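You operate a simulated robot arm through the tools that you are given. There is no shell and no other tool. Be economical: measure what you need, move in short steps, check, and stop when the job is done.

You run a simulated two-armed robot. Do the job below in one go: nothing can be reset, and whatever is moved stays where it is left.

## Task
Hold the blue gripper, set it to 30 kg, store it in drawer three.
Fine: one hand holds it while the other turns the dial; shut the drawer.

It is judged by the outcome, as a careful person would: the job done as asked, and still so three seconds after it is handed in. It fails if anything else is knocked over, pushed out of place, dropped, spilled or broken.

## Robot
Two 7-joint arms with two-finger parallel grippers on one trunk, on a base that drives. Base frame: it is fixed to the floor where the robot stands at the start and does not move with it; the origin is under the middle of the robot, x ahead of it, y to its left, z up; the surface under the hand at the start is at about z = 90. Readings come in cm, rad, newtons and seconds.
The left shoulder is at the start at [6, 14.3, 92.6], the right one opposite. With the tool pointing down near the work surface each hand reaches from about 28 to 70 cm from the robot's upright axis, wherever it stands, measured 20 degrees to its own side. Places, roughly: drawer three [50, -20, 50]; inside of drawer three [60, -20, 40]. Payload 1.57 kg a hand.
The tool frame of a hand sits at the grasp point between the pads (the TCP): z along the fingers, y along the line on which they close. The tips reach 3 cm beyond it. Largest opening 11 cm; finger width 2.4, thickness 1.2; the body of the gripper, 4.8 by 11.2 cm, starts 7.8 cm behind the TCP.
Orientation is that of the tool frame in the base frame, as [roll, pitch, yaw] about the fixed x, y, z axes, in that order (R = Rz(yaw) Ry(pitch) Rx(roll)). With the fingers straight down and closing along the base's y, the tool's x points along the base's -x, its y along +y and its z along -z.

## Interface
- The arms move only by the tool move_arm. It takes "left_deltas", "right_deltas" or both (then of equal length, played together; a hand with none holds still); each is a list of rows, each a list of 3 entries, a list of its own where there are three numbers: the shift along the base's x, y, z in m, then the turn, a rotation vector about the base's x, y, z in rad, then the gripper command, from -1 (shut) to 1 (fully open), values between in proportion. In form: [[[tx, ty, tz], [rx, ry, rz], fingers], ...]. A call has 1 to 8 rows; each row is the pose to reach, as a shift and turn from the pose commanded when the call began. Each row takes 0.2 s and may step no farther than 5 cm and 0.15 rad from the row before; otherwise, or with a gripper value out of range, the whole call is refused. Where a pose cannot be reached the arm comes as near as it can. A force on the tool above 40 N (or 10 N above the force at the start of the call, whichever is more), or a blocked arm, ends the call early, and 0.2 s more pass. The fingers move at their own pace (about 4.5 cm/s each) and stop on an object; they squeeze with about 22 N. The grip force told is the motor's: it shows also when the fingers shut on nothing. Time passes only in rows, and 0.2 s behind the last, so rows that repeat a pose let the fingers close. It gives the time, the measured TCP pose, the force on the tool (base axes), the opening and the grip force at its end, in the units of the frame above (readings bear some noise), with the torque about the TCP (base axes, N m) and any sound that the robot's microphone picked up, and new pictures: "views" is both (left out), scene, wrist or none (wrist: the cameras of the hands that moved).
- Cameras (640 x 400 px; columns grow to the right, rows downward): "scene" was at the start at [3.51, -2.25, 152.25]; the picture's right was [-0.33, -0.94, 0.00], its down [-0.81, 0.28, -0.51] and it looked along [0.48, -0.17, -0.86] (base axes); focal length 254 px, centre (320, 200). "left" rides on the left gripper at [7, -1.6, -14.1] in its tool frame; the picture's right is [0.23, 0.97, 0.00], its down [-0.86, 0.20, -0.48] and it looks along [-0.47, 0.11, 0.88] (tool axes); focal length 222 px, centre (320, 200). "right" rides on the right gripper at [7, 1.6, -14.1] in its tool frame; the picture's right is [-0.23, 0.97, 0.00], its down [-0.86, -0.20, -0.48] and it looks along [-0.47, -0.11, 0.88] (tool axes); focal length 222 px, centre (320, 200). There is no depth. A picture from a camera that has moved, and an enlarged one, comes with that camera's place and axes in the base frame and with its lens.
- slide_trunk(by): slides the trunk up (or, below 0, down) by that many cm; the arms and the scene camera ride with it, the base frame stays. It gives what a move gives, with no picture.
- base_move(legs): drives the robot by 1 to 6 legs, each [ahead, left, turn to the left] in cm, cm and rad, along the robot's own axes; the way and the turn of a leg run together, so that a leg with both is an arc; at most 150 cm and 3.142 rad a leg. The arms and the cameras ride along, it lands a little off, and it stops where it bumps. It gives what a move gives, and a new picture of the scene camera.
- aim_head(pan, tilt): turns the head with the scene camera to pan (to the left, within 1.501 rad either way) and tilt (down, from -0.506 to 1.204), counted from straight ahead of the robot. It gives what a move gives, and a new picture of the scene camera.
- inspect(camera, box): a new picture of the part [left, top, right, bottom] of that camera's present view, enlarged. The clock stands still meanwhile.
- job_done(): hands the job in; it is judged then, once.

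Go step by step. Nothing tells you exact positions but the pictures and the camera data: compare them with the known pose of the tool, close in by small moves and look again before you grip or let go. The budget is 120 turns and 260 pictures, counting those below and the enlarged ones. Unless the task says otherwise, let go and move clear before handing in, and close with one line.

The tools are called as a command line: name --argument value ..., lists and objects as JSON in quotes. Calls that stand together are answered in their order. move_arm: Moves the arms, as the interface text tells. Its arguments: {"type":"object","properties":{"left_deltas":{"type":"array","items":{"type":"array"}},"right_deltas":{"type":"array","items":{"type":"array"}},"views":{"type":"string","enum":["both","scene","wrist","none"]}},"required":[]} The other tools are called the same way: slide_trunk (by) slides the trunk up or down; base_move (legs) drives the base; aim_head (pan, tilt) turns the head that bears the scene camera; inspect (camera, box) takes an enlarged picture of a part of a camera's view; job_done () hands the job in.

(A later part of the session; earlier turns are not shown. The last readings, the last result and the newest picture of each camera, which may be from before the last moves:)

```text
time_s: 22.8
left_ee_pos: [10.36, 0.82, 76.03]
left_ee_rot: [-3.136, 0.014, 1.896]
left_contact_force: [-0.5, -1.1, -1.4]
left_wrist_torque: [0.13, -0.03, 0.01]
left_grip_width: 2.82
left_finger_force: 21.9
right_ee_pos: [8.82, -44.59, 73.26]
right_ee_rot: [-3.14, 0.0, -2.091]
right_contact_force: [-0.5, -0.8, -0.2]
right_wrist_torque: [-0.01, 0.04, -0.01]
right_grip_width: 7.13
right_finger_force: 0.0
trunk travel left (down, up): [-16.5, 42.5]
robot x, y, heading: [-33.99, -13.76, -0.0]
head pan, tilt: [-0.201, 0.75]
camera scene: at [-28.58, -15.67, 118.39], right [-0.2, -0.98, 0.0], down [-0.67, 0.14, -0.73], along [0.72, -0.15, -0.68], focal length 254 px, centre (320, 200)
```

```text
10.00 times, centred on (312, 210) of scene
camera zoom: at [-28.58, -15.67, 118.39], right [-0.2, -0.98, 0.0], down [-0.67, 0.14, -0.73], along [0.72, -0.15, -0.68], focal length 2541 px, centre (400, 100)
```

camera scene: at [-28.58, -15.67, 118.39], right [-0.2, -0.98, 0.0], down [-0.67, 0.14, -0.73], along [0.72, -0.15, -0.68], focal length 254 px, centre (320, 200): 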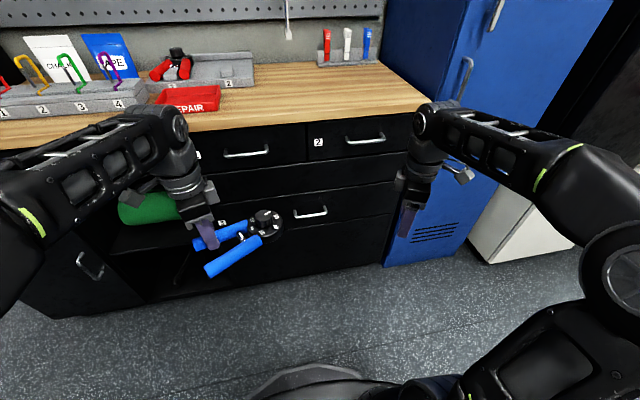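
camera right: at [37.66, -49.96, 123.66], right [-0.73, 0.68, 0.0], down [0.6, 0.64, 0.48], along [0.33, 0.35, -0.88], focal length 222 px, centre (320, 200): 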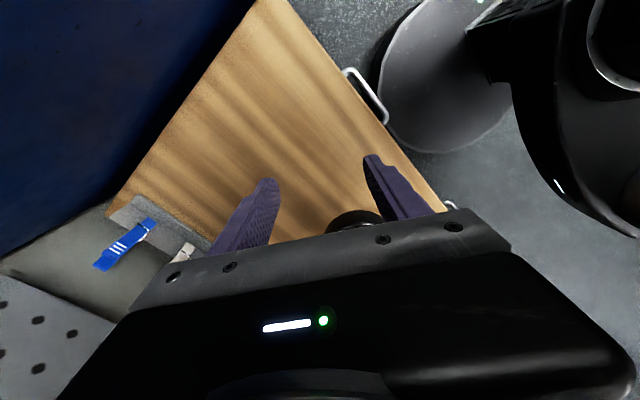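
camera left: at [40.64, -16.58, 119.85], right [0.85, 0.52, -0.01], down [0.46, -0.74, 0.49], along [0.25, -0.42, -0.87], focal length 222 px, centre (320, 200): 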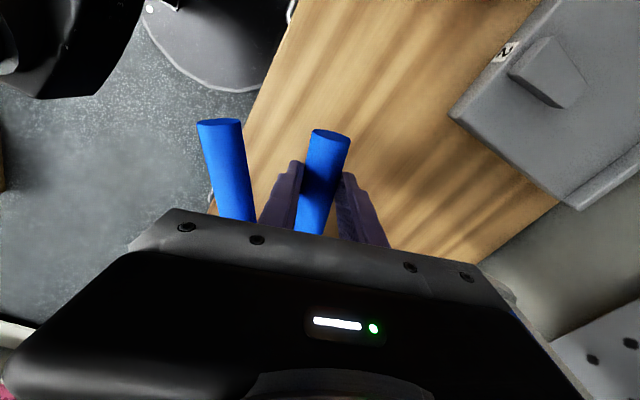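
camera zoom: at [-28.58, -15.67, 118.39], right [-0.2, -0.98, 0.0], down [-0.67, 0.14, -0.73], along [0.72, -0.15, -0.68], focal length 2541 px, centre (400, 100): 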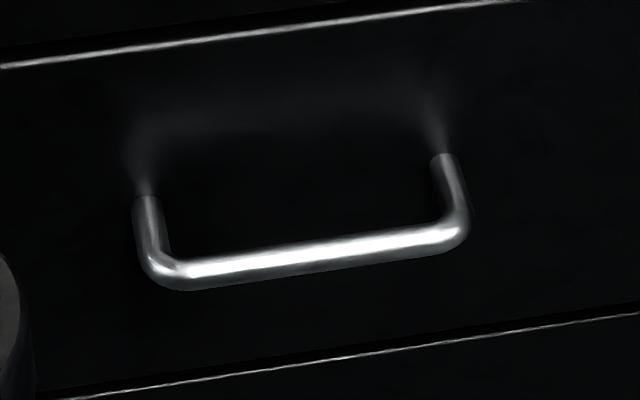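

The drawer-three handle bar is at about [32.6,-24.8,53.5], 10 cm long and standing out about 4 cm. I'll turn the right hand to point forward with its fingers closing vertically.

move_arm --right_deltas '[[[0, 0.02, -0.02], [0, 0, 0.13], 0.3], [[0, 0.04, -0.04], [0, 0, 0.26], 0.3], [[0, 0.06, -0.06], [0, 0, 0.39], 0.3], [[0, 0.08, -0.08], [0, 0, 0.52], 0.3]]' --views "none"

move_arm --right_deltas '[[[0.01, 0.01, -0.01], [0, -0.14, 0], 0.3], [[0.02, 0.02, -0.02], [0, -0.28, 0], 0.3], [[0.03, 0.03, -0.03], [0, -0.42, 0], 0.3], [[0.04, 0.04, -0.04], [0, -0.56, 0], 0.3], [[0.05, 0.05, -0.05], [0, -0.7, 0], 0.3], [[0.06, 0.06, -0.06], [0, -0.84, 0], 0.3], [[0.07, 0.07, -0.07], [0, -0.98, 0], 0.3], [[0.08, 0.08, -0.08], [0, -1.12, 0], 0.3]]'

```text
time_s: 23.8
left_ee_pos: [10.28, 0.69, 76.04]
left_ee_rot: [-3.137, 0.013, 1.897]
left_contact_force: [0.0, 0.4, -1.8]
left_wrist_torque: [0.15, -0.03, 0.0]
left_grip_width: 2.84
left_finger_force: 22.1
right_ee_pos: [8.7, -36.36, 65.36]
right_ee_rot: [-3.14, 0.001, -1.569]
right_contact_force: [0.0, 0.5, -0.4]
right_wrist_torque: [-0.02, 0.04, -0.02]
right_grip_width: 7.16
right_finger_force: 0.0
trunk travel left (down, up): [-16.5, 42.5]
robot x, y, heading: [-34.14, -13.78, 0.005]
head pan, tilt: [-0.201, 0.75]
```

```text
time_s: 25.6
left_ee_pos: [10.31, 0.81, 75.99]
left_ee_rot: [-3.134, 0.013, 1.895]
left_contact_force: [0.4, 0.0, -1.6]
left_wrist_torque: [0.15, -0.02, -0.02]
left_grip_width: 2.84
left_finger_force: 22.5
right_ee_pos: [18.59, -28.11, 57.2]
right_ee_rot: [-2.021, 0.0, -1.57]
right_contact_force: [-0.6, -0.8, 0.5]
right_wrist_torque: [-0.01, 0.02, 0.01]
right_grip_width: 7.14
right_finger_force: 0.2
right hand out of reach, approached as far as the arm can: row 6, 7, 8
trunk travel left (down, up): [-16.5, 42.5]
robot x, y, heading: [-33.74, -13.82, 0.0]
head pan, tilt: [-0.201, 0.75]
camera scene: at [-28.59, -15.66, 118.4], right [-0.2, -0.98, 0.0], down [-0.67, 0.14, -0.73], along [0.72, -0.15, -0.68], focal length 254 px, centre (320, 200)
camera right: at [5.19, -35.12, 61.88], right [-0.42, 0.23, -0.88], down [-0.34, 0.86, 0.39], along [0.84, 0.47, -0.28], focal length 222 px, centre (320, 200)
```

scene: 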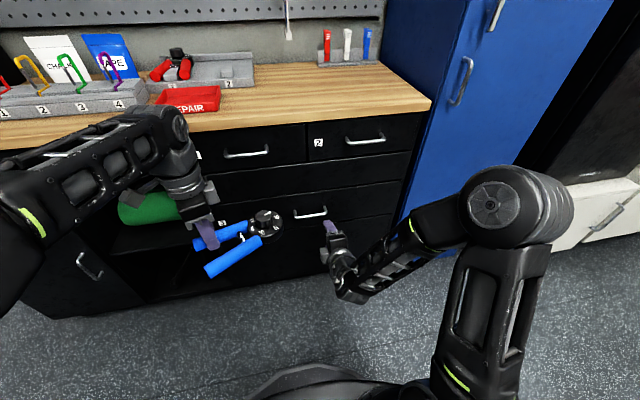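
right: 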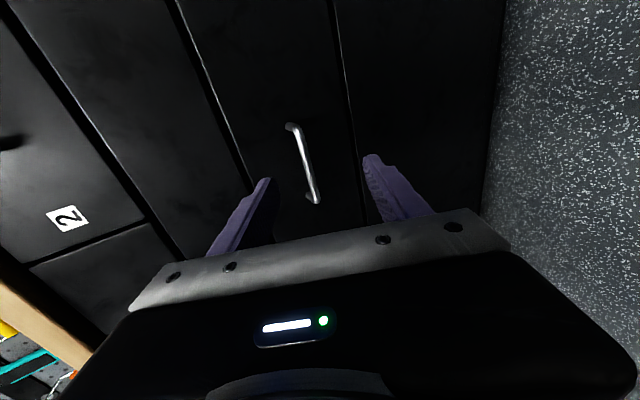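

The wrist view agrees on the handle height of z≈53.5. I'll level the hand a bit more and approach.

move_arm --right_deltas '[[[0.015, 0.01, -0.01], [0, -0.1, 0], 0.1], [[0.03, 0.02, -0.02], [0, -0.2, 0], 0.1], [[0.045, 0.027, -0.033], [0, -0.3, 0], 0.1], [[0.055, 0.027, -0.036], [0, -0.35, 0], 0.1]]'

```text
time_s: 26.6
left_ee_pos: [10.36, 0.77, 76.07]
left_ee_rot: [-3.135, 0.013, 1.897]
left_contact_force: [0.0, -0.1, -2.4]
left_wrist_torque: [0.18, 0.0, 0.0]
left_grip_width: 2.83
left_finger_force: 21.9
right_ee_pos: [24.3, -25.38, 53.71]
right_ee_rot: [-1.671, 0.0, -1.571]
right_contact_force: [-0.4, -0.5, 0.2]
right_wrist_torque: [-0.01, -0.02, 0.03]
right_grip_width: 6.07
right_finger_force: 0.1
trunk travel left (down, up): [-16.5, 42.5]
robot x, y, heading: [-33.75, -14.04, 0.002]
head pan, tilt: [-0.201, 0.75]
camera scene: at [-28.57, -15.68, 118.4], right [-0.2, -0.98, 0.0], down [-0.67, 0.14, -0.73], along [0.72, -0.15, -0.68], focal length 254 px, centre (320, 200)
camera right: at [10.11, -32.42, 53.45], right [-0.1, 0.23, -0.97], down [-0.46, 0.86, 0.25], along [0.88, 0.47, 0.02], focal length 222 px, centre (320, 200)
```

scene: 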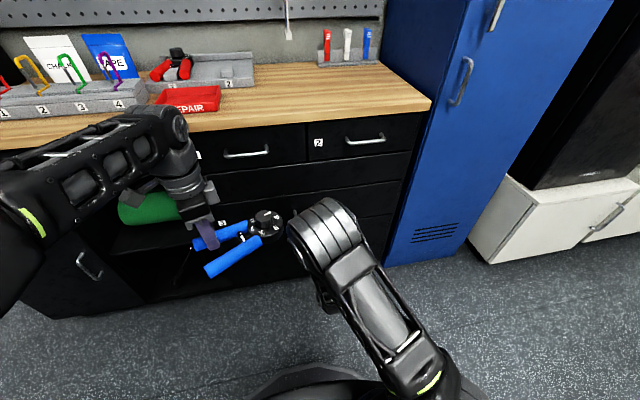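
right: 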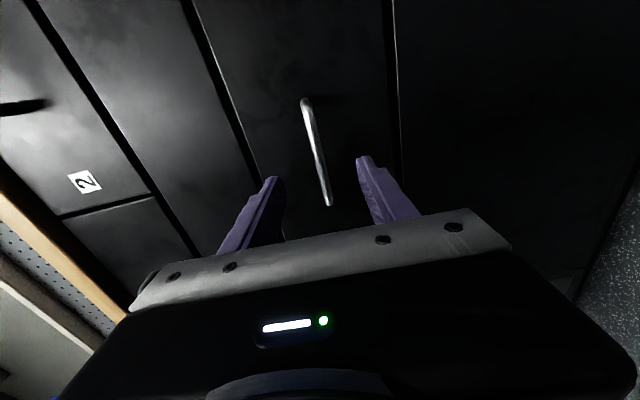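

The bar sits between the fingers at z≈53.1. I'll advance and close on it.

move_arm --right_deltas '[[[0.03, -0.003, -0.003], [0, -0.03, 0], 0.1], [[0.055, -0.005, -0.005], [0, -0.06, 0], 0.1], [[0.072, -0.005, -0.005], [0, -0.06, 0], 0.1], [[0.072, -0.005, -0.005], [0, -0.06, 0], 0.1]]'

```text
time_s: 27.6
left_ee_pos: [10.44, 0.81, 76.11]
left_ee_rot: [-3.137, 0.014, 1.897]
left_contact_force: [-0.1, 0.9, -1.4]
left_wrist_torque: [0.18, 0.01, -0.02]
left_grip_width: 2.83
left_finger_force: 22.2
right_ee_pos: [31.45, -25.96, 53.18]
right_ee_rot: [-1.614, 0.0, -1.572]
right_contact_force: [0.6, 0.6, 0.2]
right_wrist_torque: [0.0, -0.03, 0.02]
right_grip_width: 6.03
right_finger_force: 0.0
trunk travel left (down, up): [-16.5, 42.5]
robot x, y, heading: [-33.68, -13.88, 0.001]
head pan, tilt: [-0.201, 0.75]
camera scene: at [-28.57, -15.66, 118.4], right [-0.2, -0.98, 0.0], down [-0.67, 0.14, -0.73], along [0.72, -0.15, -0.68], focal length 254 px, centre (320, 200)
camera right: at [17.27, -32.91, 52.18], right [-0.04, 0.23, -0.97], down [-0.47, 0.86, 0.22], along [0.88, 0.47, 0.07], focal length 222 px, centre (320, 200)
```

scene: 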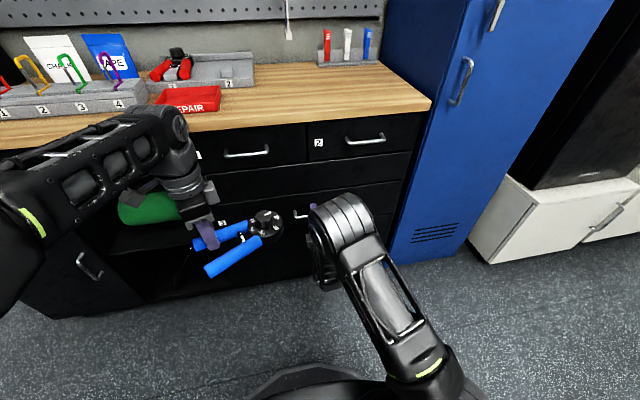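
right: 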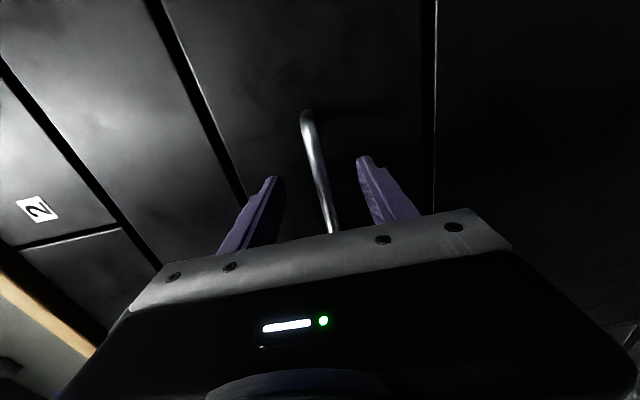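

move_arm --right_deltas '[[[0.005, 0, 0], [0, 0, 0], -1], [[0.005, 0, 0], [0, 0, 0], -1], [[0.005, 0, 0], [0, 0, 0], -1], [[0.005, 0, 0], [0, 0, 0], -1], [[0.005, 0, 0], [0, 0, 0], -1]]' --views "wrist"

```text
time_s: 28.8
left_ee_pos: [10.45, 0.94, 75.87]
left_ee_rot: [-3.134, 0.012, 1.898]
left_contact_force: [0.2, 0.3, -1.5]
left_wrist_torque: [0.14, 0.02, 0.0]
left_grip_width: 2.82
left_finger_force: 22.1
right_ee_pos: [31.88, -26.04, 52.88]
right_ee_rot: [-1.617, -0.002, -1.57]
right_contact_force: [-0.3, 0.8, -13.2]
right_wrist_torque: [-0.05, 0.18, 0.0]
right_grip_width: 1.18
right_finger_force: 29.2
trunk travel left (down, up): [-16.5, 42.5]
robot x, y, heading: [-33.67, -13.94, 0.002]
head pan, tilt: [-0.201, 0.75]
camera right: at [17.74, -32.92, 52.01], right [-0.05, 0.23, -0.97], down [-0.47, 0.86, 0.22], along [0.88, 0.47, 0.07], focal length 222 px, centre (320, 200)
```

right: 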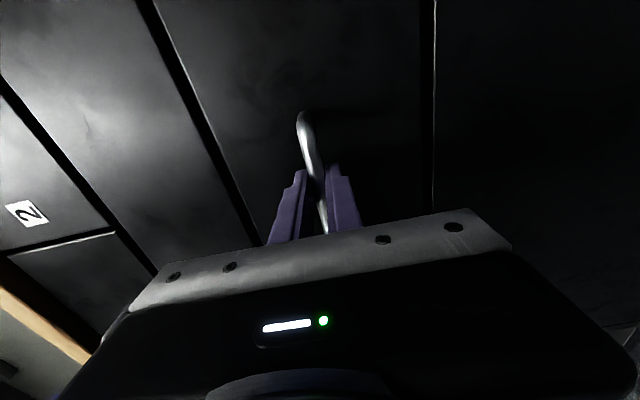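

The handle is gripped (1.2 cm). I'll relax the vertical load and pull gently with the arm first.

move_arm --right_deltas '[[[0, 0, -0.004], [0, 0, 0], -1], [[-0.02, 0, -0.004], [0, 0, 0], -1], [[-0.04, 0, -0.004], [0, 0, 0], -1], [[-0.06, 0, -0.004], [0, 0, 0], -1], [[-0.08, 0, -0.004], [0, 0, 0], -1]]'

```text
time_s: 30.0
left_ee_pos: [10.37, 0.82, 76.12]
left_ee_rot: [-3.135, 0.014, 1.896]
left_contact_force: [-0.2, -0.6, -1.8]
left_wrist_torque: [0.14, -0.01, 0.02]
left_grip_width: 2.84
left_finger_force: 22.3
right_ee_pos: [23.85, -25.94, 52.97]
right_ee_rot: [-1.606, 0.0, -1.57]
right_contact_force: [-0.9, 0.5, 16.6]
right_wrist_torque: [-0.16, -0.16, -0.61]
right_grip_width: 1.16
right_finger_force: 28.7
trunk travel left (down, up): [-16.5, 42.5]
robot x, y, heading: [-33.75, -13.41, 0.001]
head pan, tilt: [-0.201, 0.75]
camera scene: at [-28.68, -15.64, 118.43], right [-0.2, -0.98, 0.0], down [-0.67, 0.14, -0.73], along [0.72, -0.15, -0.68], focal length 254 px, centre (320, 200)
camera right: at [9.7, -32.93, 51.82], right [-0.03, 0.23, -0.97], down [-0.47, 0.86, 0.22], along [0.88, 0.47, 0.08], focal length 222 px, centre (320, 200)
```

scene: 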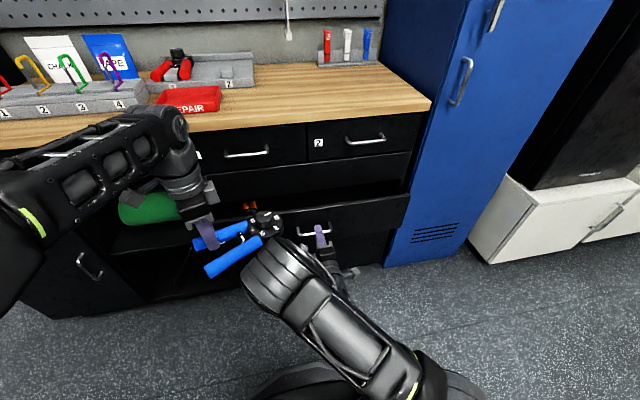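
right: 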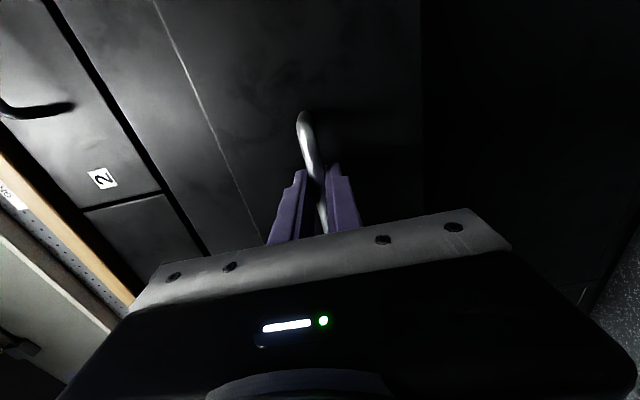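

The drawer is sliding. The right elbow is nearing the held tool, so I'll pull the rest by backing the base.

base_move --legs '[[-14, 0, 0]]'

```text
time_s: 31.4
left_ee_pos: [-4.17, 0.83, 76.15]
left_ee_rot: [-3.138, 0.016, 1.895]
left_contact_force: [0.1, 1.0, -0.8]
left_wrist_torque: [0.12, 0.01, -0.02]
left_grip_width: 2.85
left_finger_force: 21.7
right_ee_pos: [9.35, -25.96, 52.87]
right_ee_rot: [-1.607, -0.001, -1.572]
right_contact_force: [-0.4, 3.1, 25.3]
right_wrist_torque: [0.01, -0.2, -0.13]
right_grip_width: 1.16
right_finger_force: 28.8
trunk travel left (down, up): [-16.5, 42.5]
robot x, y, heading: [-47.85, -14.3, 0.003]
head pan, tilt: [-0.201, 0.75]
camera scene: at [-43.21, -15.61, 118.42], right [-0.2, -0.98, 0.0], down [-0.67, 0.14, -0.73], along [0.72, -0.15, -0.68], focal length 254 px, centre (320, 200)
```

scene: 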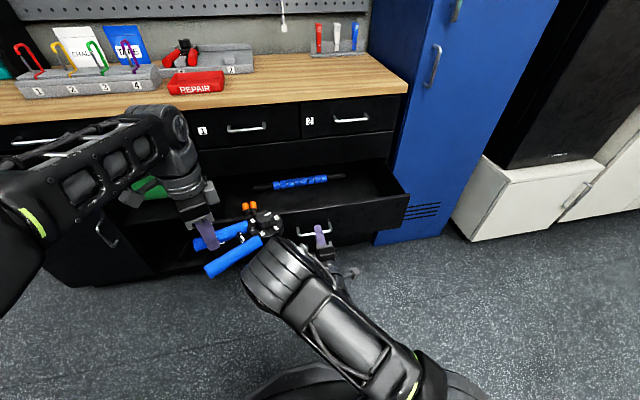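

Drawer three is open about 22 cm and already holds some things. I'll release the handle, withdraw the right hand back and to the right, and look inside.

move_arm --right_deltas '[[[0, 0, 0.003], [0, 0, 0], 0], [[0, 0, 0.003], [0, 0, 0], 0.1], [[0, 0, 0.003], [0, 0, 0], 0.1], [[-0.03, 0, 0.003], [0, 0, 0], 0.1], [[-0.06, -0.01, 0.003], [0, 0, 0], 0.1], [[-0.07, -0.05, 0.003], [0, 0, 0], 0.1], [[-0.07, -0.09, 0.003], [0, 0, 0], 0.1], [[-0.07, -0.13, 0.003], [0, 0, 0], 0.1]]'

inspect --camera "scene" --box '[180, 140, 436, 300]'

```text
time_s: 33.2
left_ee_pos: [-4.02, 0.77, 76.06]
left_ee_rot: [-3.137, 0.014, 1.895]
left_contact_force: [-0.1, 0.2, -0.6]
left_wrist_torque: [0.16, -0.01, -0.01]
left_grip_width: 2.83
left_finger_force: 22.0
right_ee_pos: [2.74, -37.97, 53.32]
right_ee_rot: [-1.609, -0.001, -1.576]
right_contact_force: [-0.3, 0.2, 0.3]
right_wrist_torque: [0.01, 0.01, -0.01]
right_grip_width: 6.03
right_finger_force: 0.1
right hand out of reach, approached as far as the arm can: row 8
trunk travel left (down, up): [-16.5, 42.5]
robot x, y, heading: [-48.15, -13.91, 0.001]
head pan, tilt: [-0.201, 0.75]
camera scene: at [-43.03, -15.65, 118.41], right [-0.2, -0.98, 0.0], down [-0.67, 0.14, -0.73], along [0.72, -0.15, -0.68], focal length 254 px, centre (320, 200)
camera right: at [-11.37, -44.94, 52.29], right [-0.03, 0.23, -0.97], down [-0.47, 0.86, 0.22], along [0.88, 0.46, 0.08], focal length 222 px, centre (320, 200)
```

scene: 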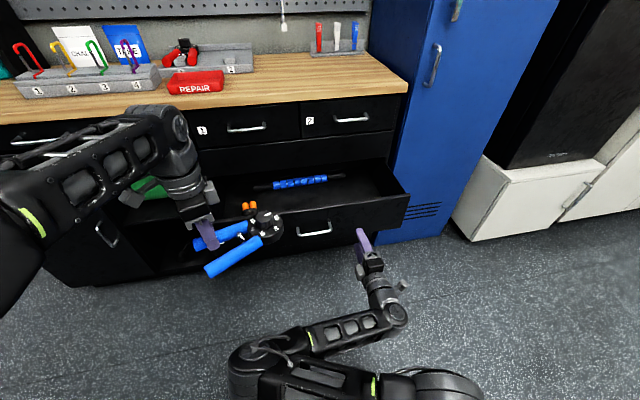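
right: 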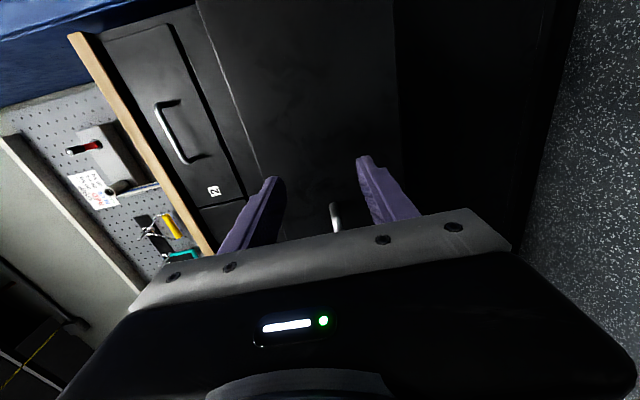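

```text
2.50 times, centred on (308, 220) of scene
camera zoom: at [-43.03, -15.65, 118.41], right [-0.2, -0.98, 0.0], down [-0.67, 0.14, -0.73], along [0.72, -0.15, -0.68], focal length 635 px, centre (350, 150)
```

zoom: 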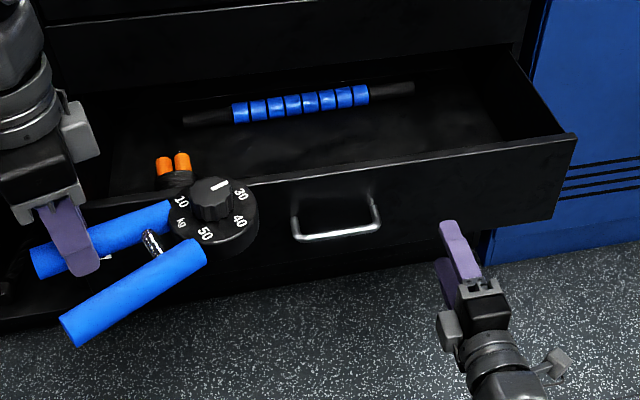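

The rope with orange handles is at the left (~[33,-2]) and the roller is at the back (x≈46), so the middle is free. The front rim is at x≈13.5, z≈62 and the floor is at z≈45. I'll raise the right hand clear and turn the left hand back to neutral yaw so the handles point toward me.

move_arm --right_deltas '[[[-0.01, -0.01, 0.04], [0, 0, 0], 0.1], [[0, -0.02, 0.08], [0, 0, 0], 0.1], [[0, -0.03, 0.12], [0, 0, 0], 0.1], [[0, -0.04, 0.16], [0, 0, 0], 0.1], [[0, -0.05, 0.2], [0, 0, 0], 0.1], [[0, -0.06, 0.24], [0, 0, 0], 0.1], [[0, -0.06, 0.24], [0, 0, 0], 0.1], [[0, -0.06, 0.24], [0, 0, 0], 0.1]]' --left_deltas '[[[0.02, 0, 0.02], [0, 0, 0.14], -1], [[0.03, 0, 0.04], [0, 0, 0.28], -1], [[0.03, 0, 0.05], [0, 0, 0.42], -1], [[0.03, 0, 0.05], [0, 0, 0.56], -1], [[0.03, 0, 0.05], [0, 0, 0.7], -1], [[0.03, 0, 0.05], [0, 0, 0.84], -1], [[0.03, 0, 0.05], [0, 0, 0.98], -1], [[0.03, 0, 0.05], [0, 0, 1.12], -1]]'

```text
time_s: 35.0
left_ee_pos: [-0.28, 3.62, 72.85]
left_ee_rot: [-3.132, 0.014, 3.02]
left_contact_force: [-1.1, 1.3, -0.9]
left_wrist_torque: [-0.03, 0.09, 0.02]
left_grip_width: 2.81
left_finger_force: 21.9
left hand out of reach, approached as far as the arm can: row 1, 2, 3, 4, 5, 6, 7, 8
right_ee_pos: [5.69, -38.84, 63.09]
right_ee_rot: [-1.599, -0.003, -1.573]
right_contact_force: [0.0, 0.8, 0.4]
right_wrist_torque: [0.03, 0.12, -0.09]
right_grip_width: 6.06
right_finger_force: 0.0
right hand out of reach, approached as far as the arm can: row 1, 2, 3, 4, 5, 6, 7, 8
trunk travel left (down, up): [-16.5, 42.5]
robot x, y, heading: [-48.28, -14.26, -0.002]
head pan, tilt: [-0.201, 0.75]
camera scene: at [-43.06, -15.31, 118.4], right [-0.2, -0.98, 0.0], down [-0.67, 0.13, -0.73], along [0.72, -0.15, -0.68], focal length 254 px, centre (320, 200)
camera right: at [-8.44, -45.8, 61.96], right [-0.03, 0.22, -0.97], down [-0.47, 0.86, 0.21], along [0.88, 0.47, 0.08], focal length 222 px, centre (320, 200)
camera left: at [-7.46, 2.88, 86.78], right [-0.11, 0.99, -0.01], down [0.87, 0.1, 0.49], along [0.49, 0.04, -0.87], focal length 222 px, centre (320, 200)
```

scene: 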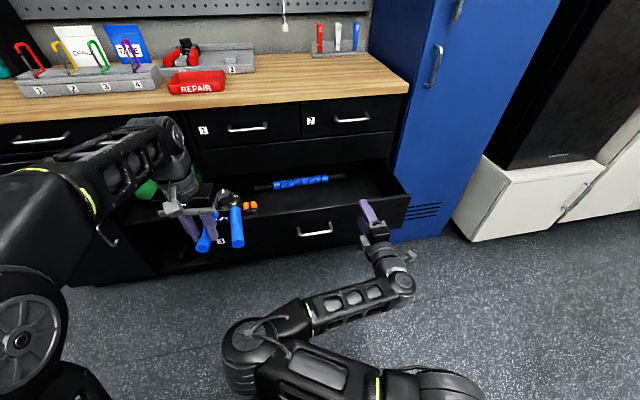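
right: 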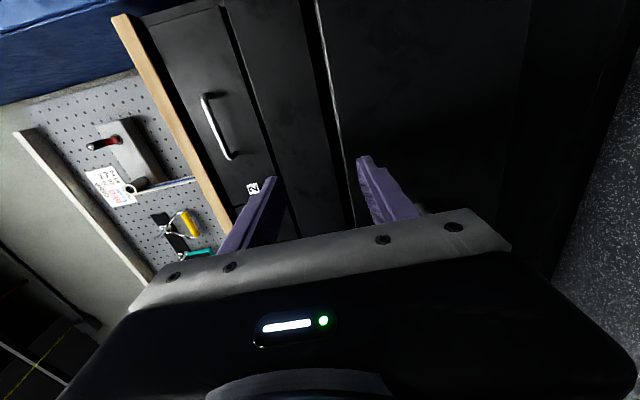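
left: 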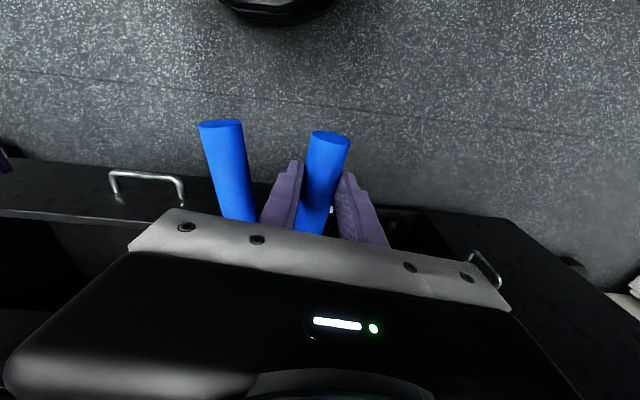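

Both arms are at their height limits, so I'll raise the trunk 14 cm to clear the rim and then drive forward.

slide_trunk --by 14

base_move --legs '[[12, 0, 0]]'

```text
time_s: 36.7
left_ee_pos: [-0.28, 3.4, 86.81]
left_ee_rot: [-3.137, 0.014, 3.016]
left_contact_force: [0.3, 0.9, -2.5]
left_wrist_torque: [0.05, 0.11, -0.04]
left_grip_width: 2.82
left_finger_force: 22.1
right_ee_pos: [5.69, -39.12, 76.94]
right_ee_rot: [-1.603, -0.002, -1.574]
right_contact_force: [0.0, 0.1, -0.5]
right_wrist_torque: [-0.01, 0.01, -0.01]
right_grip_width: 6.06
right_finger_force: 0.2
trunk travel left (down, up): [-30.5, 28.5]
robot x, y, heading: [-48.72, -14.08, 0.003]
head pan, tilt: [-0.201, 0.75]
```

```text
time_s: 37.9
left_ee_pos: [11.78, 3.3, 86.73]
left_ee_rot: [-3.136, 0.015, 3.017]
left_contact_force: [-0.6, -0.7, -2.9]
left_wrist_torque: [0.07, 0.14, -0.03]
left_grip_width: 2.84
left_finger_force: 22.4
right_ee_pos: [17.72, -39.05, 77.04]
right_ee_rot: [-1.601, -0.002, -1.573]
right_contact_force: [0.4, 0.3, 0.7]
right_wrist_torque: [0.04, -0.02, -0.01]
right_grip_width: 6.05
right_finger_force: 0.1
trunk travel left (down, up): [-30.5, 28.5]
robot x, y, heading: [-36.41, -14.0, 0.0]
head pan, tilt: [-0.201, 0.75]
camera scene: at [-30.92, -15.65, 132.4], right [-0.2, -0.98, 0.0], down [-0.67, 0.14, -0.73], along [0.72, -0.15, -0.68], focal length 254 px, centre (320, 200)
```

scene: 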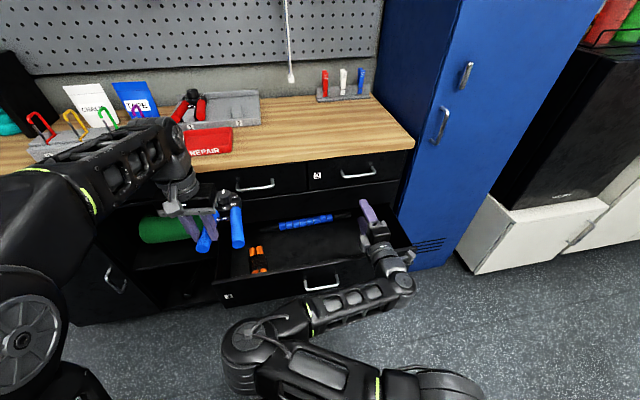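

inspect --camera "scene" --box '[200, 180, 424, 320]'

```text
2.86 times, centred on (312, 250) of scene
camera zoom: at [-30.92, -15.65, 132.4], right [-0.2, -0.98, 0.0], down [-0.67, 0.14, -0.73], along [0.72, -0.15, -0.68], focal length 726 px, centre (343, 57)
```

zoom: 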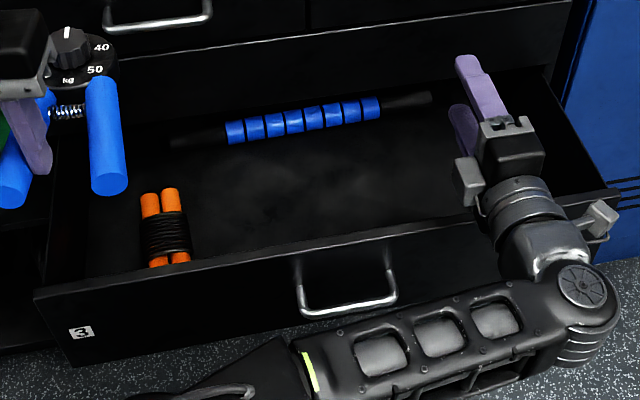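

The free floor is at x 15–43, y −8…−55, z≈46, but lengthwise the tool would barely pass between the rim and the cabinet face. I'll turn the tool back sideways, which leaves more room.

move_arm --left_deltas '[[[0, -0.01, 0], [0, 0, -0.14], -1], [[0, -0.02, 0], [0, 0, -0.28], -1], [[0.0, -0.04, -0.01], [0, 0, -0.42], -1], [[0.0, -0.06, -0.02], [0, 0, -0.56], -1], [[0.0, -0.08, -0.03], [0, 0, -0.7], -1], [[0.01, -0.1, -0.04], [0, 0, -0.84], -1], [[0.02, -0.12, -0.05], [0, 0, -0.98], -1], [[0.03, -0.13, -0.05], [0, 0, -1.12], -1]]'

```text
time_s: 39.7
left_ee_pos: [14.94, -9.63, 81.68]
left_ee_rot: [-3.136, 0.014, 1.893]
left_contact_force: [-0.6, -0.2, -1.7]
left_wrist_torque: [0.18, 0.02, -0.01]
left_grip_width: 2.84
left_finger_force: 22.2
right_ee_pos: [17.76, -39.06, 76.9]
right_ee_rot: [-1.602, -0.002, -1.574]
right_contact_force: [0.2, 0.0, 0.9]
right_wrist_torque: [0.0, -0.01, 0.01]
right_grip_width: 6.08
right_finger_force: 0.2
trunk travel left (down, up): [-30.5, 28.5]
robot x, y, heading: [-36.35, -13.9, 0.002]
head pan, tilt: [-0.201, 0.75]
camera scene: at [-30.94, -15.66, 132.4], right [-0.2, -0.98, 0.0], down [-0.67, 0.14, -0.73], along [0.72, -0.15, -0.68], focal length 254 px, centre (320, 200)
camera left: at [11.23, -3.5, 95.79], right [0.85, 0.52, -0.01], down [0.46, -0.74, 0.49], along [0.25, -0.42, -0.87], focal length 222 px, centre (320, 200)
```

scene: 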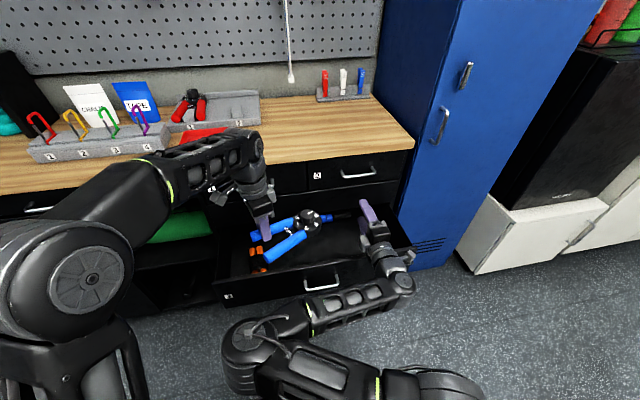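
left: 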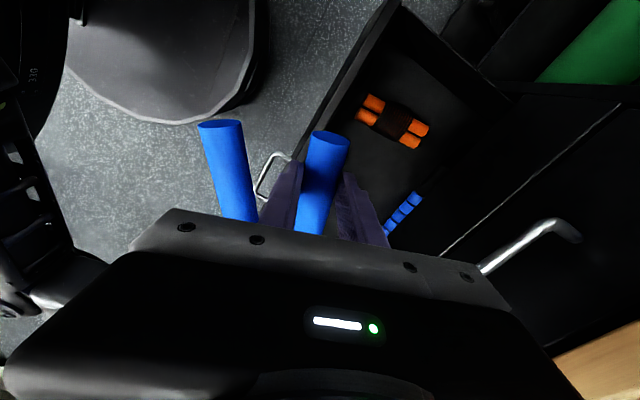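

move_arm --left_deltas '[[[0.01, -0.02, -0.03], [0, 0, 0], -1], [[0.02, -0.04, -0.06], [0, 0, 0], -1], [[0.035, -0.06, -0.09], [0, 0, 0], -1], [[0.06, -0.08, -0.11], [0, 0, 0], -1], [[0.085, -0.085, -0.12], [0, 0, 0], -1], [[0.103, -0.085, -0.12], [0, 0, 0], -1]]'

```text
time_s: 41.1
left_ee_pos: [25.27, -18.08, 69.8]
left_ee_rot: [-3.136, 0.013, 1.898]
left_contact_force: [-0.2, 0.0, -2.3]
left_wrist_torque: [0.15, -0.04, 0.01]
left_grip_width: 2.84
left_finger_force: 22.5
right_ee_pos: [17.84, -39.03, 76.98]
right_ee_rot: [-1.601, -0.002, -1.574]
right_contact_force: [0.0, -0.4, -1.0]
right_wrist_torque: [-0.04, -0.01, 0.01]
right_grip_width: 6.03
right_finger_force: 0.2
trunk travel left (down, up): [-30.5, 28.5]
robot x, y, heading: [-36.06, -14.34, 0.008]
head pan, tilt: [-0.201, 0.75]
camera scene: at [-30.94, -15.67, 132.4], right [-0.2, -0.98, 0.0], down [-0.67, 0.14, -0.73], along [0.72, -0.15, -0.68], focal length 254 px, centre (320, 200)
camera left: at [21.5, -11.98, 83.85], right [0.85, 0.53, -0.01], down [0.46, -0.74, 0.49], along [0.25, -0.42, -0.87], focal length 222 px, centre (320, 200)
```

scene: 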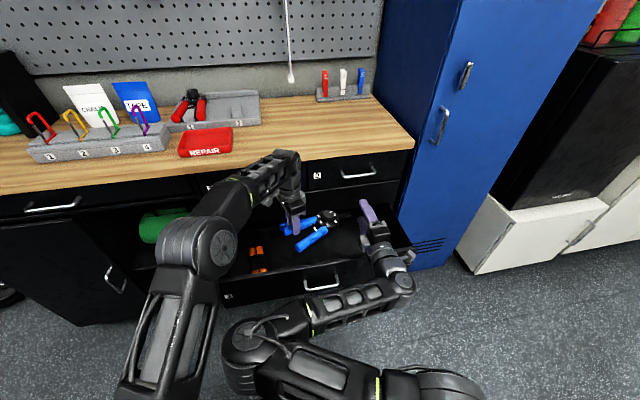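
left: 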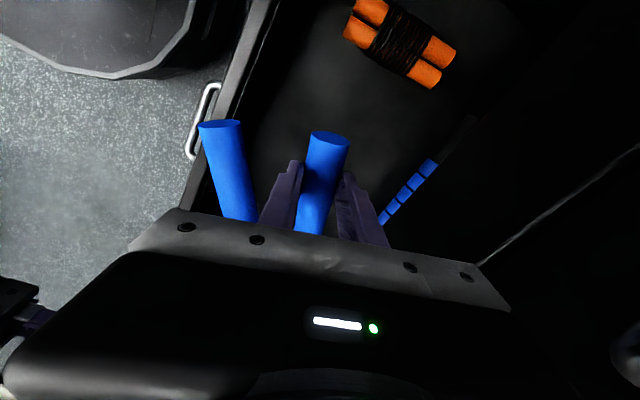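

inspect --camera "left" --box '[160, 0, 360, 240]'

inspect --camera "scene" --box '[220, 140, 412, 260]'

```text
1.67 times, centred on (260, 120) of left
camera zoom: at [21.5, -11.98, 83.85], right [0.85, 0.53, -0.01], down [0.46, -0.74, 0.49], along [0.25, -0.42, -0.87], focal length 370 px, centre (420, 333)
```

zoom: 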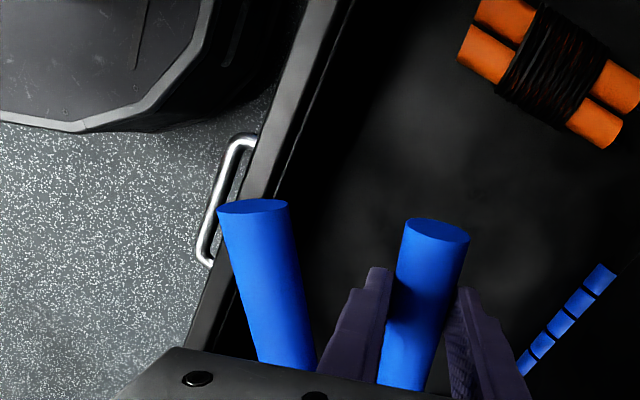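

```text
3.33 times, centred on (316, 200) of scene
camera zoom: at [-30.94, -15.67, 132.4], right [-0.2, -0.98, 0.0], down [-0.67, 0.14, -0.73], along [0.72, -0.15, -0.68], focal length 847 px, centre (333, 200)
```

zoom: 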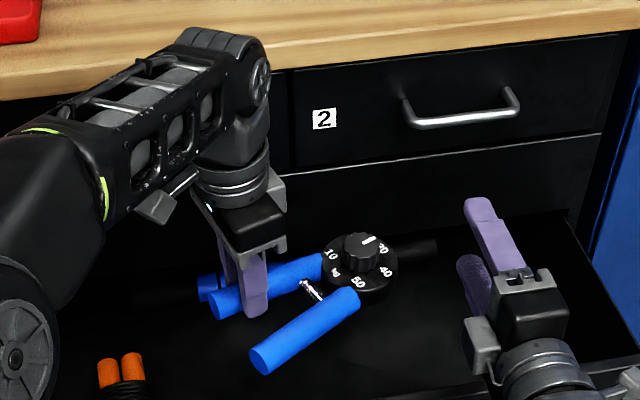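

The rim's inner edge is at x≈16.1, so I'll shift 2.5 cm forward for clearance and descend.

move_arm --left_deltas '[[[0.026, 0, 0], [0, 0, 0], -1], [[0.026, 0, -0.04], [0, 0, 0], -1], [[0.026, 0, -0.08], [0, 0, 0], -1], [[0.026, 0, -0.12], [0, 0, 0], -1], [[0.026, 0, -0.16], [0, 0, 0], -1]]'

```text
time_s: 42.3
left_ee_pos: [28.56, -17.6, 54.75]
left_ee_rot: [3.133, 0.024, 1.909]
left_contact_force: [0.3, -0.3, -2.1]
left_wrist_torque: [0.14, -0.02, 0.0]
left_grip_width: 2.83
left_finger_force: 22.2
right_ee_pos: [17.39, -39.94, 75.64]
right_ee_rot: [-1.638, -0.062, -1.577]
right_contact_force: [-0.5, 0.1, -0.1]
right_wrist_torque: [-0.01, 0.02, -0.02]
right_grip_width: 6.05
right_finger_force: 0.1
trunk travel left (down, up): [-30.5, 28.5]
robot x, y, heading: [-35.96, -14.39, 0.005]
head pan, tilt: [-0.201, 0.75]
camera scene: at [-30.93, -15.67, 132.4], right [-0.2, -0.98, 0.0], down [-0.67, 0.14, -0.73], along [0.72, -0.15, -0.68], focal length 254 px, centre (320, 200)
camera left: at [24.5, -11.44, 68.71], right [0.84, 0.54, 0.0], down [0.46, -0.73, 0.5], along [0.27, -0.42, -0.87], focal length 222 px, centre (320, 200)
```

scene: 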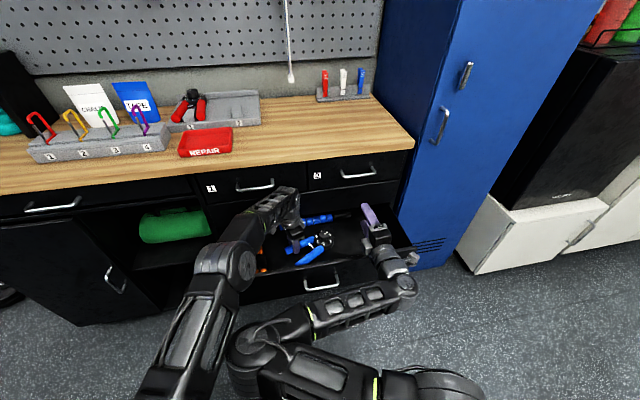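
left: 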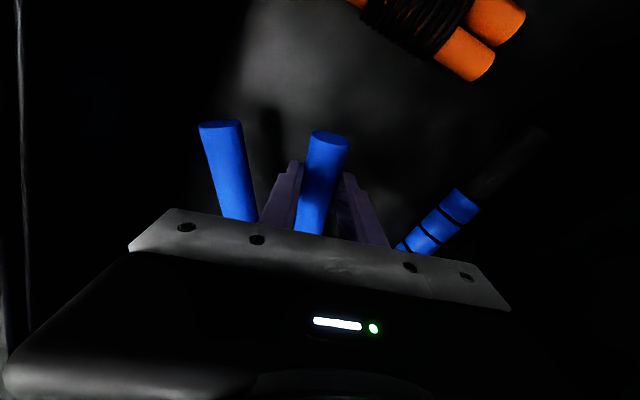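

The right hand was nudged about 1 cm, so my left elbow is touching my right arm. I'll lift the left hand a little and move the right arm away to the right.

move_arm --left_deltas '[[[0, 0, 0.02], [0, 0, 0], -1], [[0, 0, 0.04], [0, 0, 0], -1]]' --views "none"

move_arm --right_deltas '[[[0.01, -0.03, 0.01], [0, 0, -0.08], 0.1], [[0.02, -0.06, 0.02], [0, 0, -0.16], 0.1], [[0.03, -0.09, 0.03], [0, 0, -0.24], 0.1], [[0.04, -0.12, 0.03], [0, 0, -0.32], 0.1]]'

```text
time_s: 42.9
left_ee_pos: [28.16, -18.05, 58.59]
left_ee_rot: [3.138, 0.023, 1.9]
left_contact_force: [0.2, 0.3, -1.3]
left_wrist_torque: [0.19, 0.03, 0.04]
left_grip_width: 2.84
left_finger_force: 22.3
right_ee_pos: [17.68, -39.47, 76.37]
right_ee_rot: [-1.615, -0.028, -1.578]
right_contact_force: [-0.1, -0.5, -0.4]
right_wrist_torque: [0.0, -0.01, -0.02]
right_grip_width: 6.05
right_finger_force: 0.0
trunk travel left (down, up): [-30.5, 28.5]
robot x, y, heading: [-36.15, -13.91, -0.003]
head pan, tilt: [-0.201, 0.75]
```

```text
time_s: 43.9
left_ee_pos: [27.49, -18.29, 57.73]
left_ee_rot: [-3.136, 0.015, 1.896]
left_contact_force: [0.7, 0.9, -1.4]
left_wrist_torque: [0.12, 0.0, 0.0]
left_grip_width: 2.83
left_finger_force: 22.4
right_ee_pos: [21.27, -50.65, 77.35]
right_ee_rot: [-1.584, 0.0, -1.898]
right_contact_force: [0.5, 0.2, -0.2]
right_wrist_torque: [0.0, 0.0, -0.04]
right_grip_width: 6.04
right_finger_force: 0.1
right hand out of reach, approached as far as the arm can: row 1, 2, 3, 4
trunk travel left (down, up): [-30.5, 28.5]
robot x, y, heading: [-36.54, -14.01, 0.0]
head pan, tilt: [-0.201, 0.75]
camera scene: at [-30.94, -15.66, 132.4], right [-0.2, -0.98, 0.0], down [-0.67, 0.14, -0.73], along [0.72, -0.15, -0.68], focal length 254 px, centre (320, 200)
camera right: at [5.7, -52.72, 76.0], right [0.06, 0.22, -0.97], down [-0.18, 0.96, 0.2], along [0.98, 0.16, 0.1], focal length 222 px, centre (320, 200)
```

scene: 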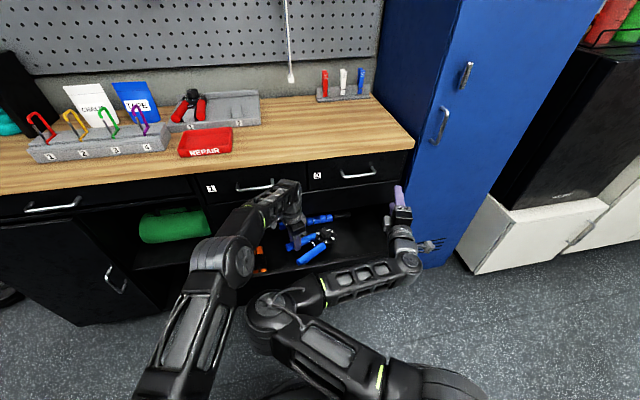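
right: 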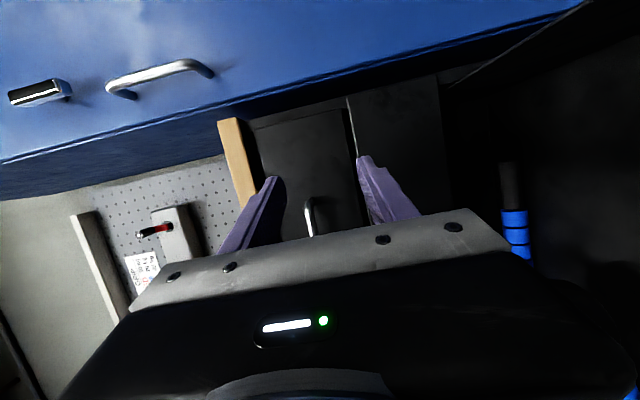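

The right elbow is still tucked inward. I'll rotate the right hand back to pointing down, which brings its elbow outward.

move_arm --right_deltas '[[[-0.005, 0, 0.005], [0.045, 0.133, 0], 0.1], [[-0.01, 0, 0.01], [0.09, 0.265, 0], 0.1], [[-0.015, 0, 0.015], [0.134, 0.398, 0], 0.1], [[-0.02, 0, 0.02], [0.179, 0.53, 0], 0.1], [[-0.025, 0, 0.025], [0.224, 0.663, 0], 0.1], [[-0.03, 0, 0.03], [0.269, 0.795, 0], 0.1], [[-0.035, 0, 0.03], [0.314, 0.928, 0], 0.1], [[-0.04, 0, 0.03], [0.358, 1.06, 0], 0.1]]' --views "scene"

```text
time_s: 44.9
left_ee_pos: [27.57, -18.34, 57.84]
left_ee_rot: [-3.137, 0.016, 1.895]
left_contact_force: [-0.7, 0.1, -2.5]
left_wrist_torque: [0.18, 0.0, 0.0]
left_grip_width: 2.85
left_finger_force: 21.9
right_ee_pos: [12.62, -47.06, 63.51]
right_ee_rot: [-1.893, -0.006, -1.937]
right_contact_force: [1.4, -9.7, 27.7]
right_wrist_torque: [0.02, 0.42, 0.02]
right_grip_width: 3.58
right_finger_force: 0.1
right hand out of reach, approached as far as the arm can: row 1, 2, 3, 4
trunk travel left (down, up): [-30.5, 28.5]
robot x, y, heading: [-36.45, -14.2, 0.001]
head pan, tilt: [-0.201, 0.75]
stopped in row 4 (right hand): the force on the tool passed its limit at 66 N (the readings are from after the stop); the commanded pose is now the measured one
camera scene: at [-31.09, -15.69, 132.48], right [-0.2, -0.98, 0.0], down [-0.67, 0.14, -0.73], along [0.72, -0.15, -0.68], focal length 254 px, centre (320, 200)
```

scene: 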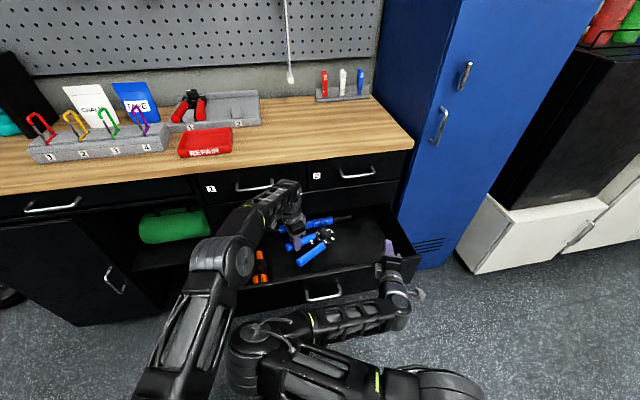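

The right hand sagged onto the drawer rim because that posture was unreachable. I'll lift it straight off in small steps.

move_arm --right_deltas '[[[0, 0, 0.02], [0, 0, 0], 0.1], [[0, 0, 0.05], [0, 0, 0], 0.1], [[0, 0, 0.08], [0, 0, 0], 0.1]]'

```text
time_s: 45.7
left_ee_pos: [28.2, -17.73, 58.19]
left_ee_rot: [3.141, 0.02, 1.906]
left_contact_force: [0.6, 0.9, -2.1]
left_wrist_torque: [0.13, 0.0, 0.03]
left_grip_width: 2.84
left_finger_force: 21.6
right_ee_pos: [12.54, -46.9, 63.85]
right_ee_rot: [-1.904, -0.013, -1.932]
right_contact_force: [-0.2, -2.1, 19.0]
right_wrist_torque: [0.3, 0.21, 0.02]
right_grip_width: 4.42
right_finger_force: 0.1
right hand out of reach, approached as far as the arm can: row 1, 2, 3
trunk travel left (down, up): [-30.5, 28.5]
robot x, y, heading: [-36.11, -14.33, -0.006]
head pan, tilt: [-0.201, 0.75]
camera scene: at [-31.04, -15.62, 132.41], right [-0.2, -0.98, 0.0], down [-0.67, 0.14, -0.73], along [0.72, -0.15, -0.68], focal length 254 px, centre (320, 200)
camera right: at [-2.85, -48.47, 67.11], right [-0.22, 0.31, -0.92], down [-0.06, 0.94, 0.33], along [0.97, 0.13, -0.19], focal length 222 px, centre (320, 200)
```

scene: 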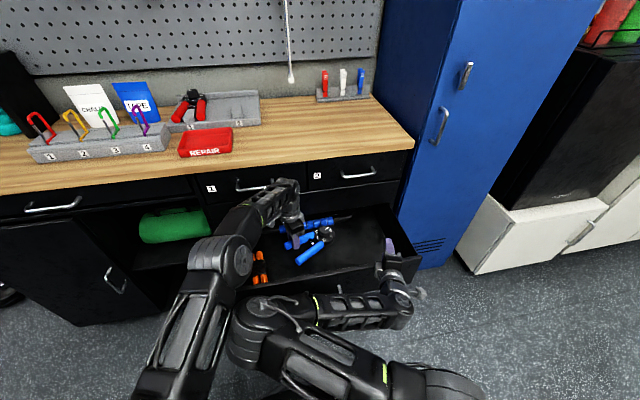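
right: 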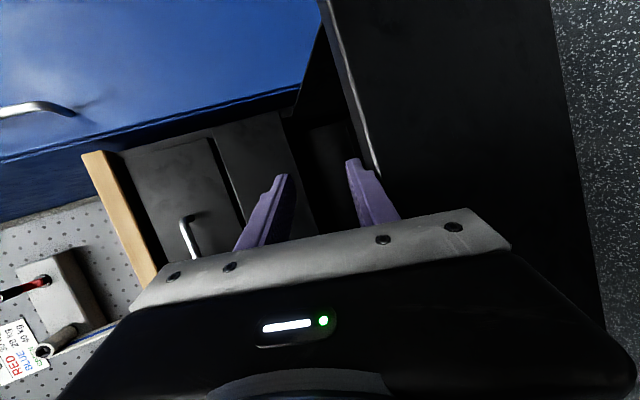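

I'll raise the trunk to lift both hands straight up, freeing the right fingers from the rim.

slide_trunk --by 8

inspect --camera "scene" --box '[180, 150, 460, 380]'

```text
time_s: 46.9
left_ee_pos: [28.1, -17.81, 66.1]
left_ee_rot: [-3.139, 0.017, 1.907]
left_contact_force: [0.1, 1.1, -1.7]
left_wrist_torque: [0.15, 0.0, -0.02]
left_grip_width: 2.83
left_finger_force: 21.8
right_ee_pos: [12.59, -46.96, 71.77]
right_ee_rot: [-1.907, -0.013, -1.934]
right_contact_force: [0.6, 1.3, -0.6]
right_wrist_torque: [0.0, 0.01, 0.04]
right_grip_width: 6.06
right_finger_force: 0.0
trunk travel left (down, up): [-38.5, 20.5]
robot x, y, heading: [-36.12, -14.38, 0.006]
head pan, tilt: [-0.201, 0.75]
```

```text
1.74 times, centred on (320, 265) of scene
camera zoom: at [-30.9, -15.69, 140.39], right [-0.2, -0.98, 0.0], down [-0.67, 0.14, -0.73], along [0.72, -0.15, -0.68], focal length 442 px, centre (320, 87)
```

zoom: 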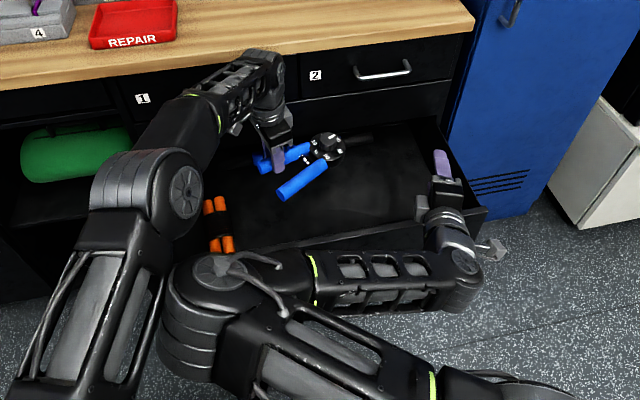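

The elbows are side by side. The safest fix is to raise the trunk a bit more, back away from the drawer, re-pose the right arm in free space, and return.

slide_trunk --by 4

base_move --legs '[[-24, 0, 0]]'

```text
time_s: 47.7
left_ee_pos: [27.98, -17.74, 69.96]
left_ee_rot: [-3.139, 0.017, 1.905]
left_contact_force: [0.2, -0.5, -0.5]
left_wrist_torque: [0.15, 0.0, 0.01]
left_grip_width: 2.83
left_finger_force: 22.1
right_ee_pos: [12.53, -47.06, 75.73]
right_ee_rot: [-1.904, -0.01, -1.934]
right_contact_force: [-0.1, -0.6, 0.4]
right_wrist_torque: [0.03, 0.0, 0.01]
right_grip_width: 6.06
right_finger_force: 0.1
trunk travel left (down, up): [-42.5, 16.5]
robot x, y, heading: [-36.21, -14.13, -0.002]
head pan, tilt: [-0.201, 0.75]
```

```text
time_s: 49.5
left_ee_pos: [4.11, -17.93, 70.03]
left_ee_rot: [-3.14, 0.019, 1.904]
left_contact_force: [-0.3, -0.8, -2.2]
left_wrist_torque: [0.12, -0.04, 0.0]
left_grip_width: 2.83
left_finger_force: 22.0
right_ee_pos: [-11.38, -46.99, 75.86]
right_ee_rot: [-1.905, -0.01, -1.938]
right_contact_force: [-0.3, -1.6, 0.5]
right_wrist_torque: [0.0, -0.01, -0.03]
right_grip_width: 6.06
right_finger_force: 0.2
trunk travel left (down, up): [-42.5, 16.5]
robot x, y, heading: [-60.09, -14.04, -0.005]
head pan, tilt: [-0.201, 0.75]
camera scene: at [-54.85, -15.68, 144.4], right [-0.2, -0.98, 0.0], down [-0.67, 0.14, -0.73], along [0.72, -0.15, -0.68], focal length 254 px, centre (320, 200)
```

scene: 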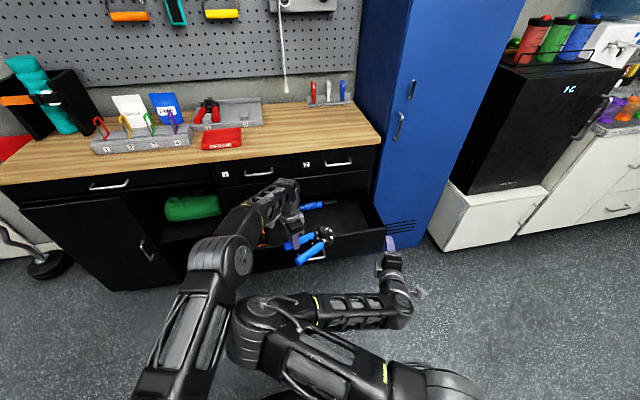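

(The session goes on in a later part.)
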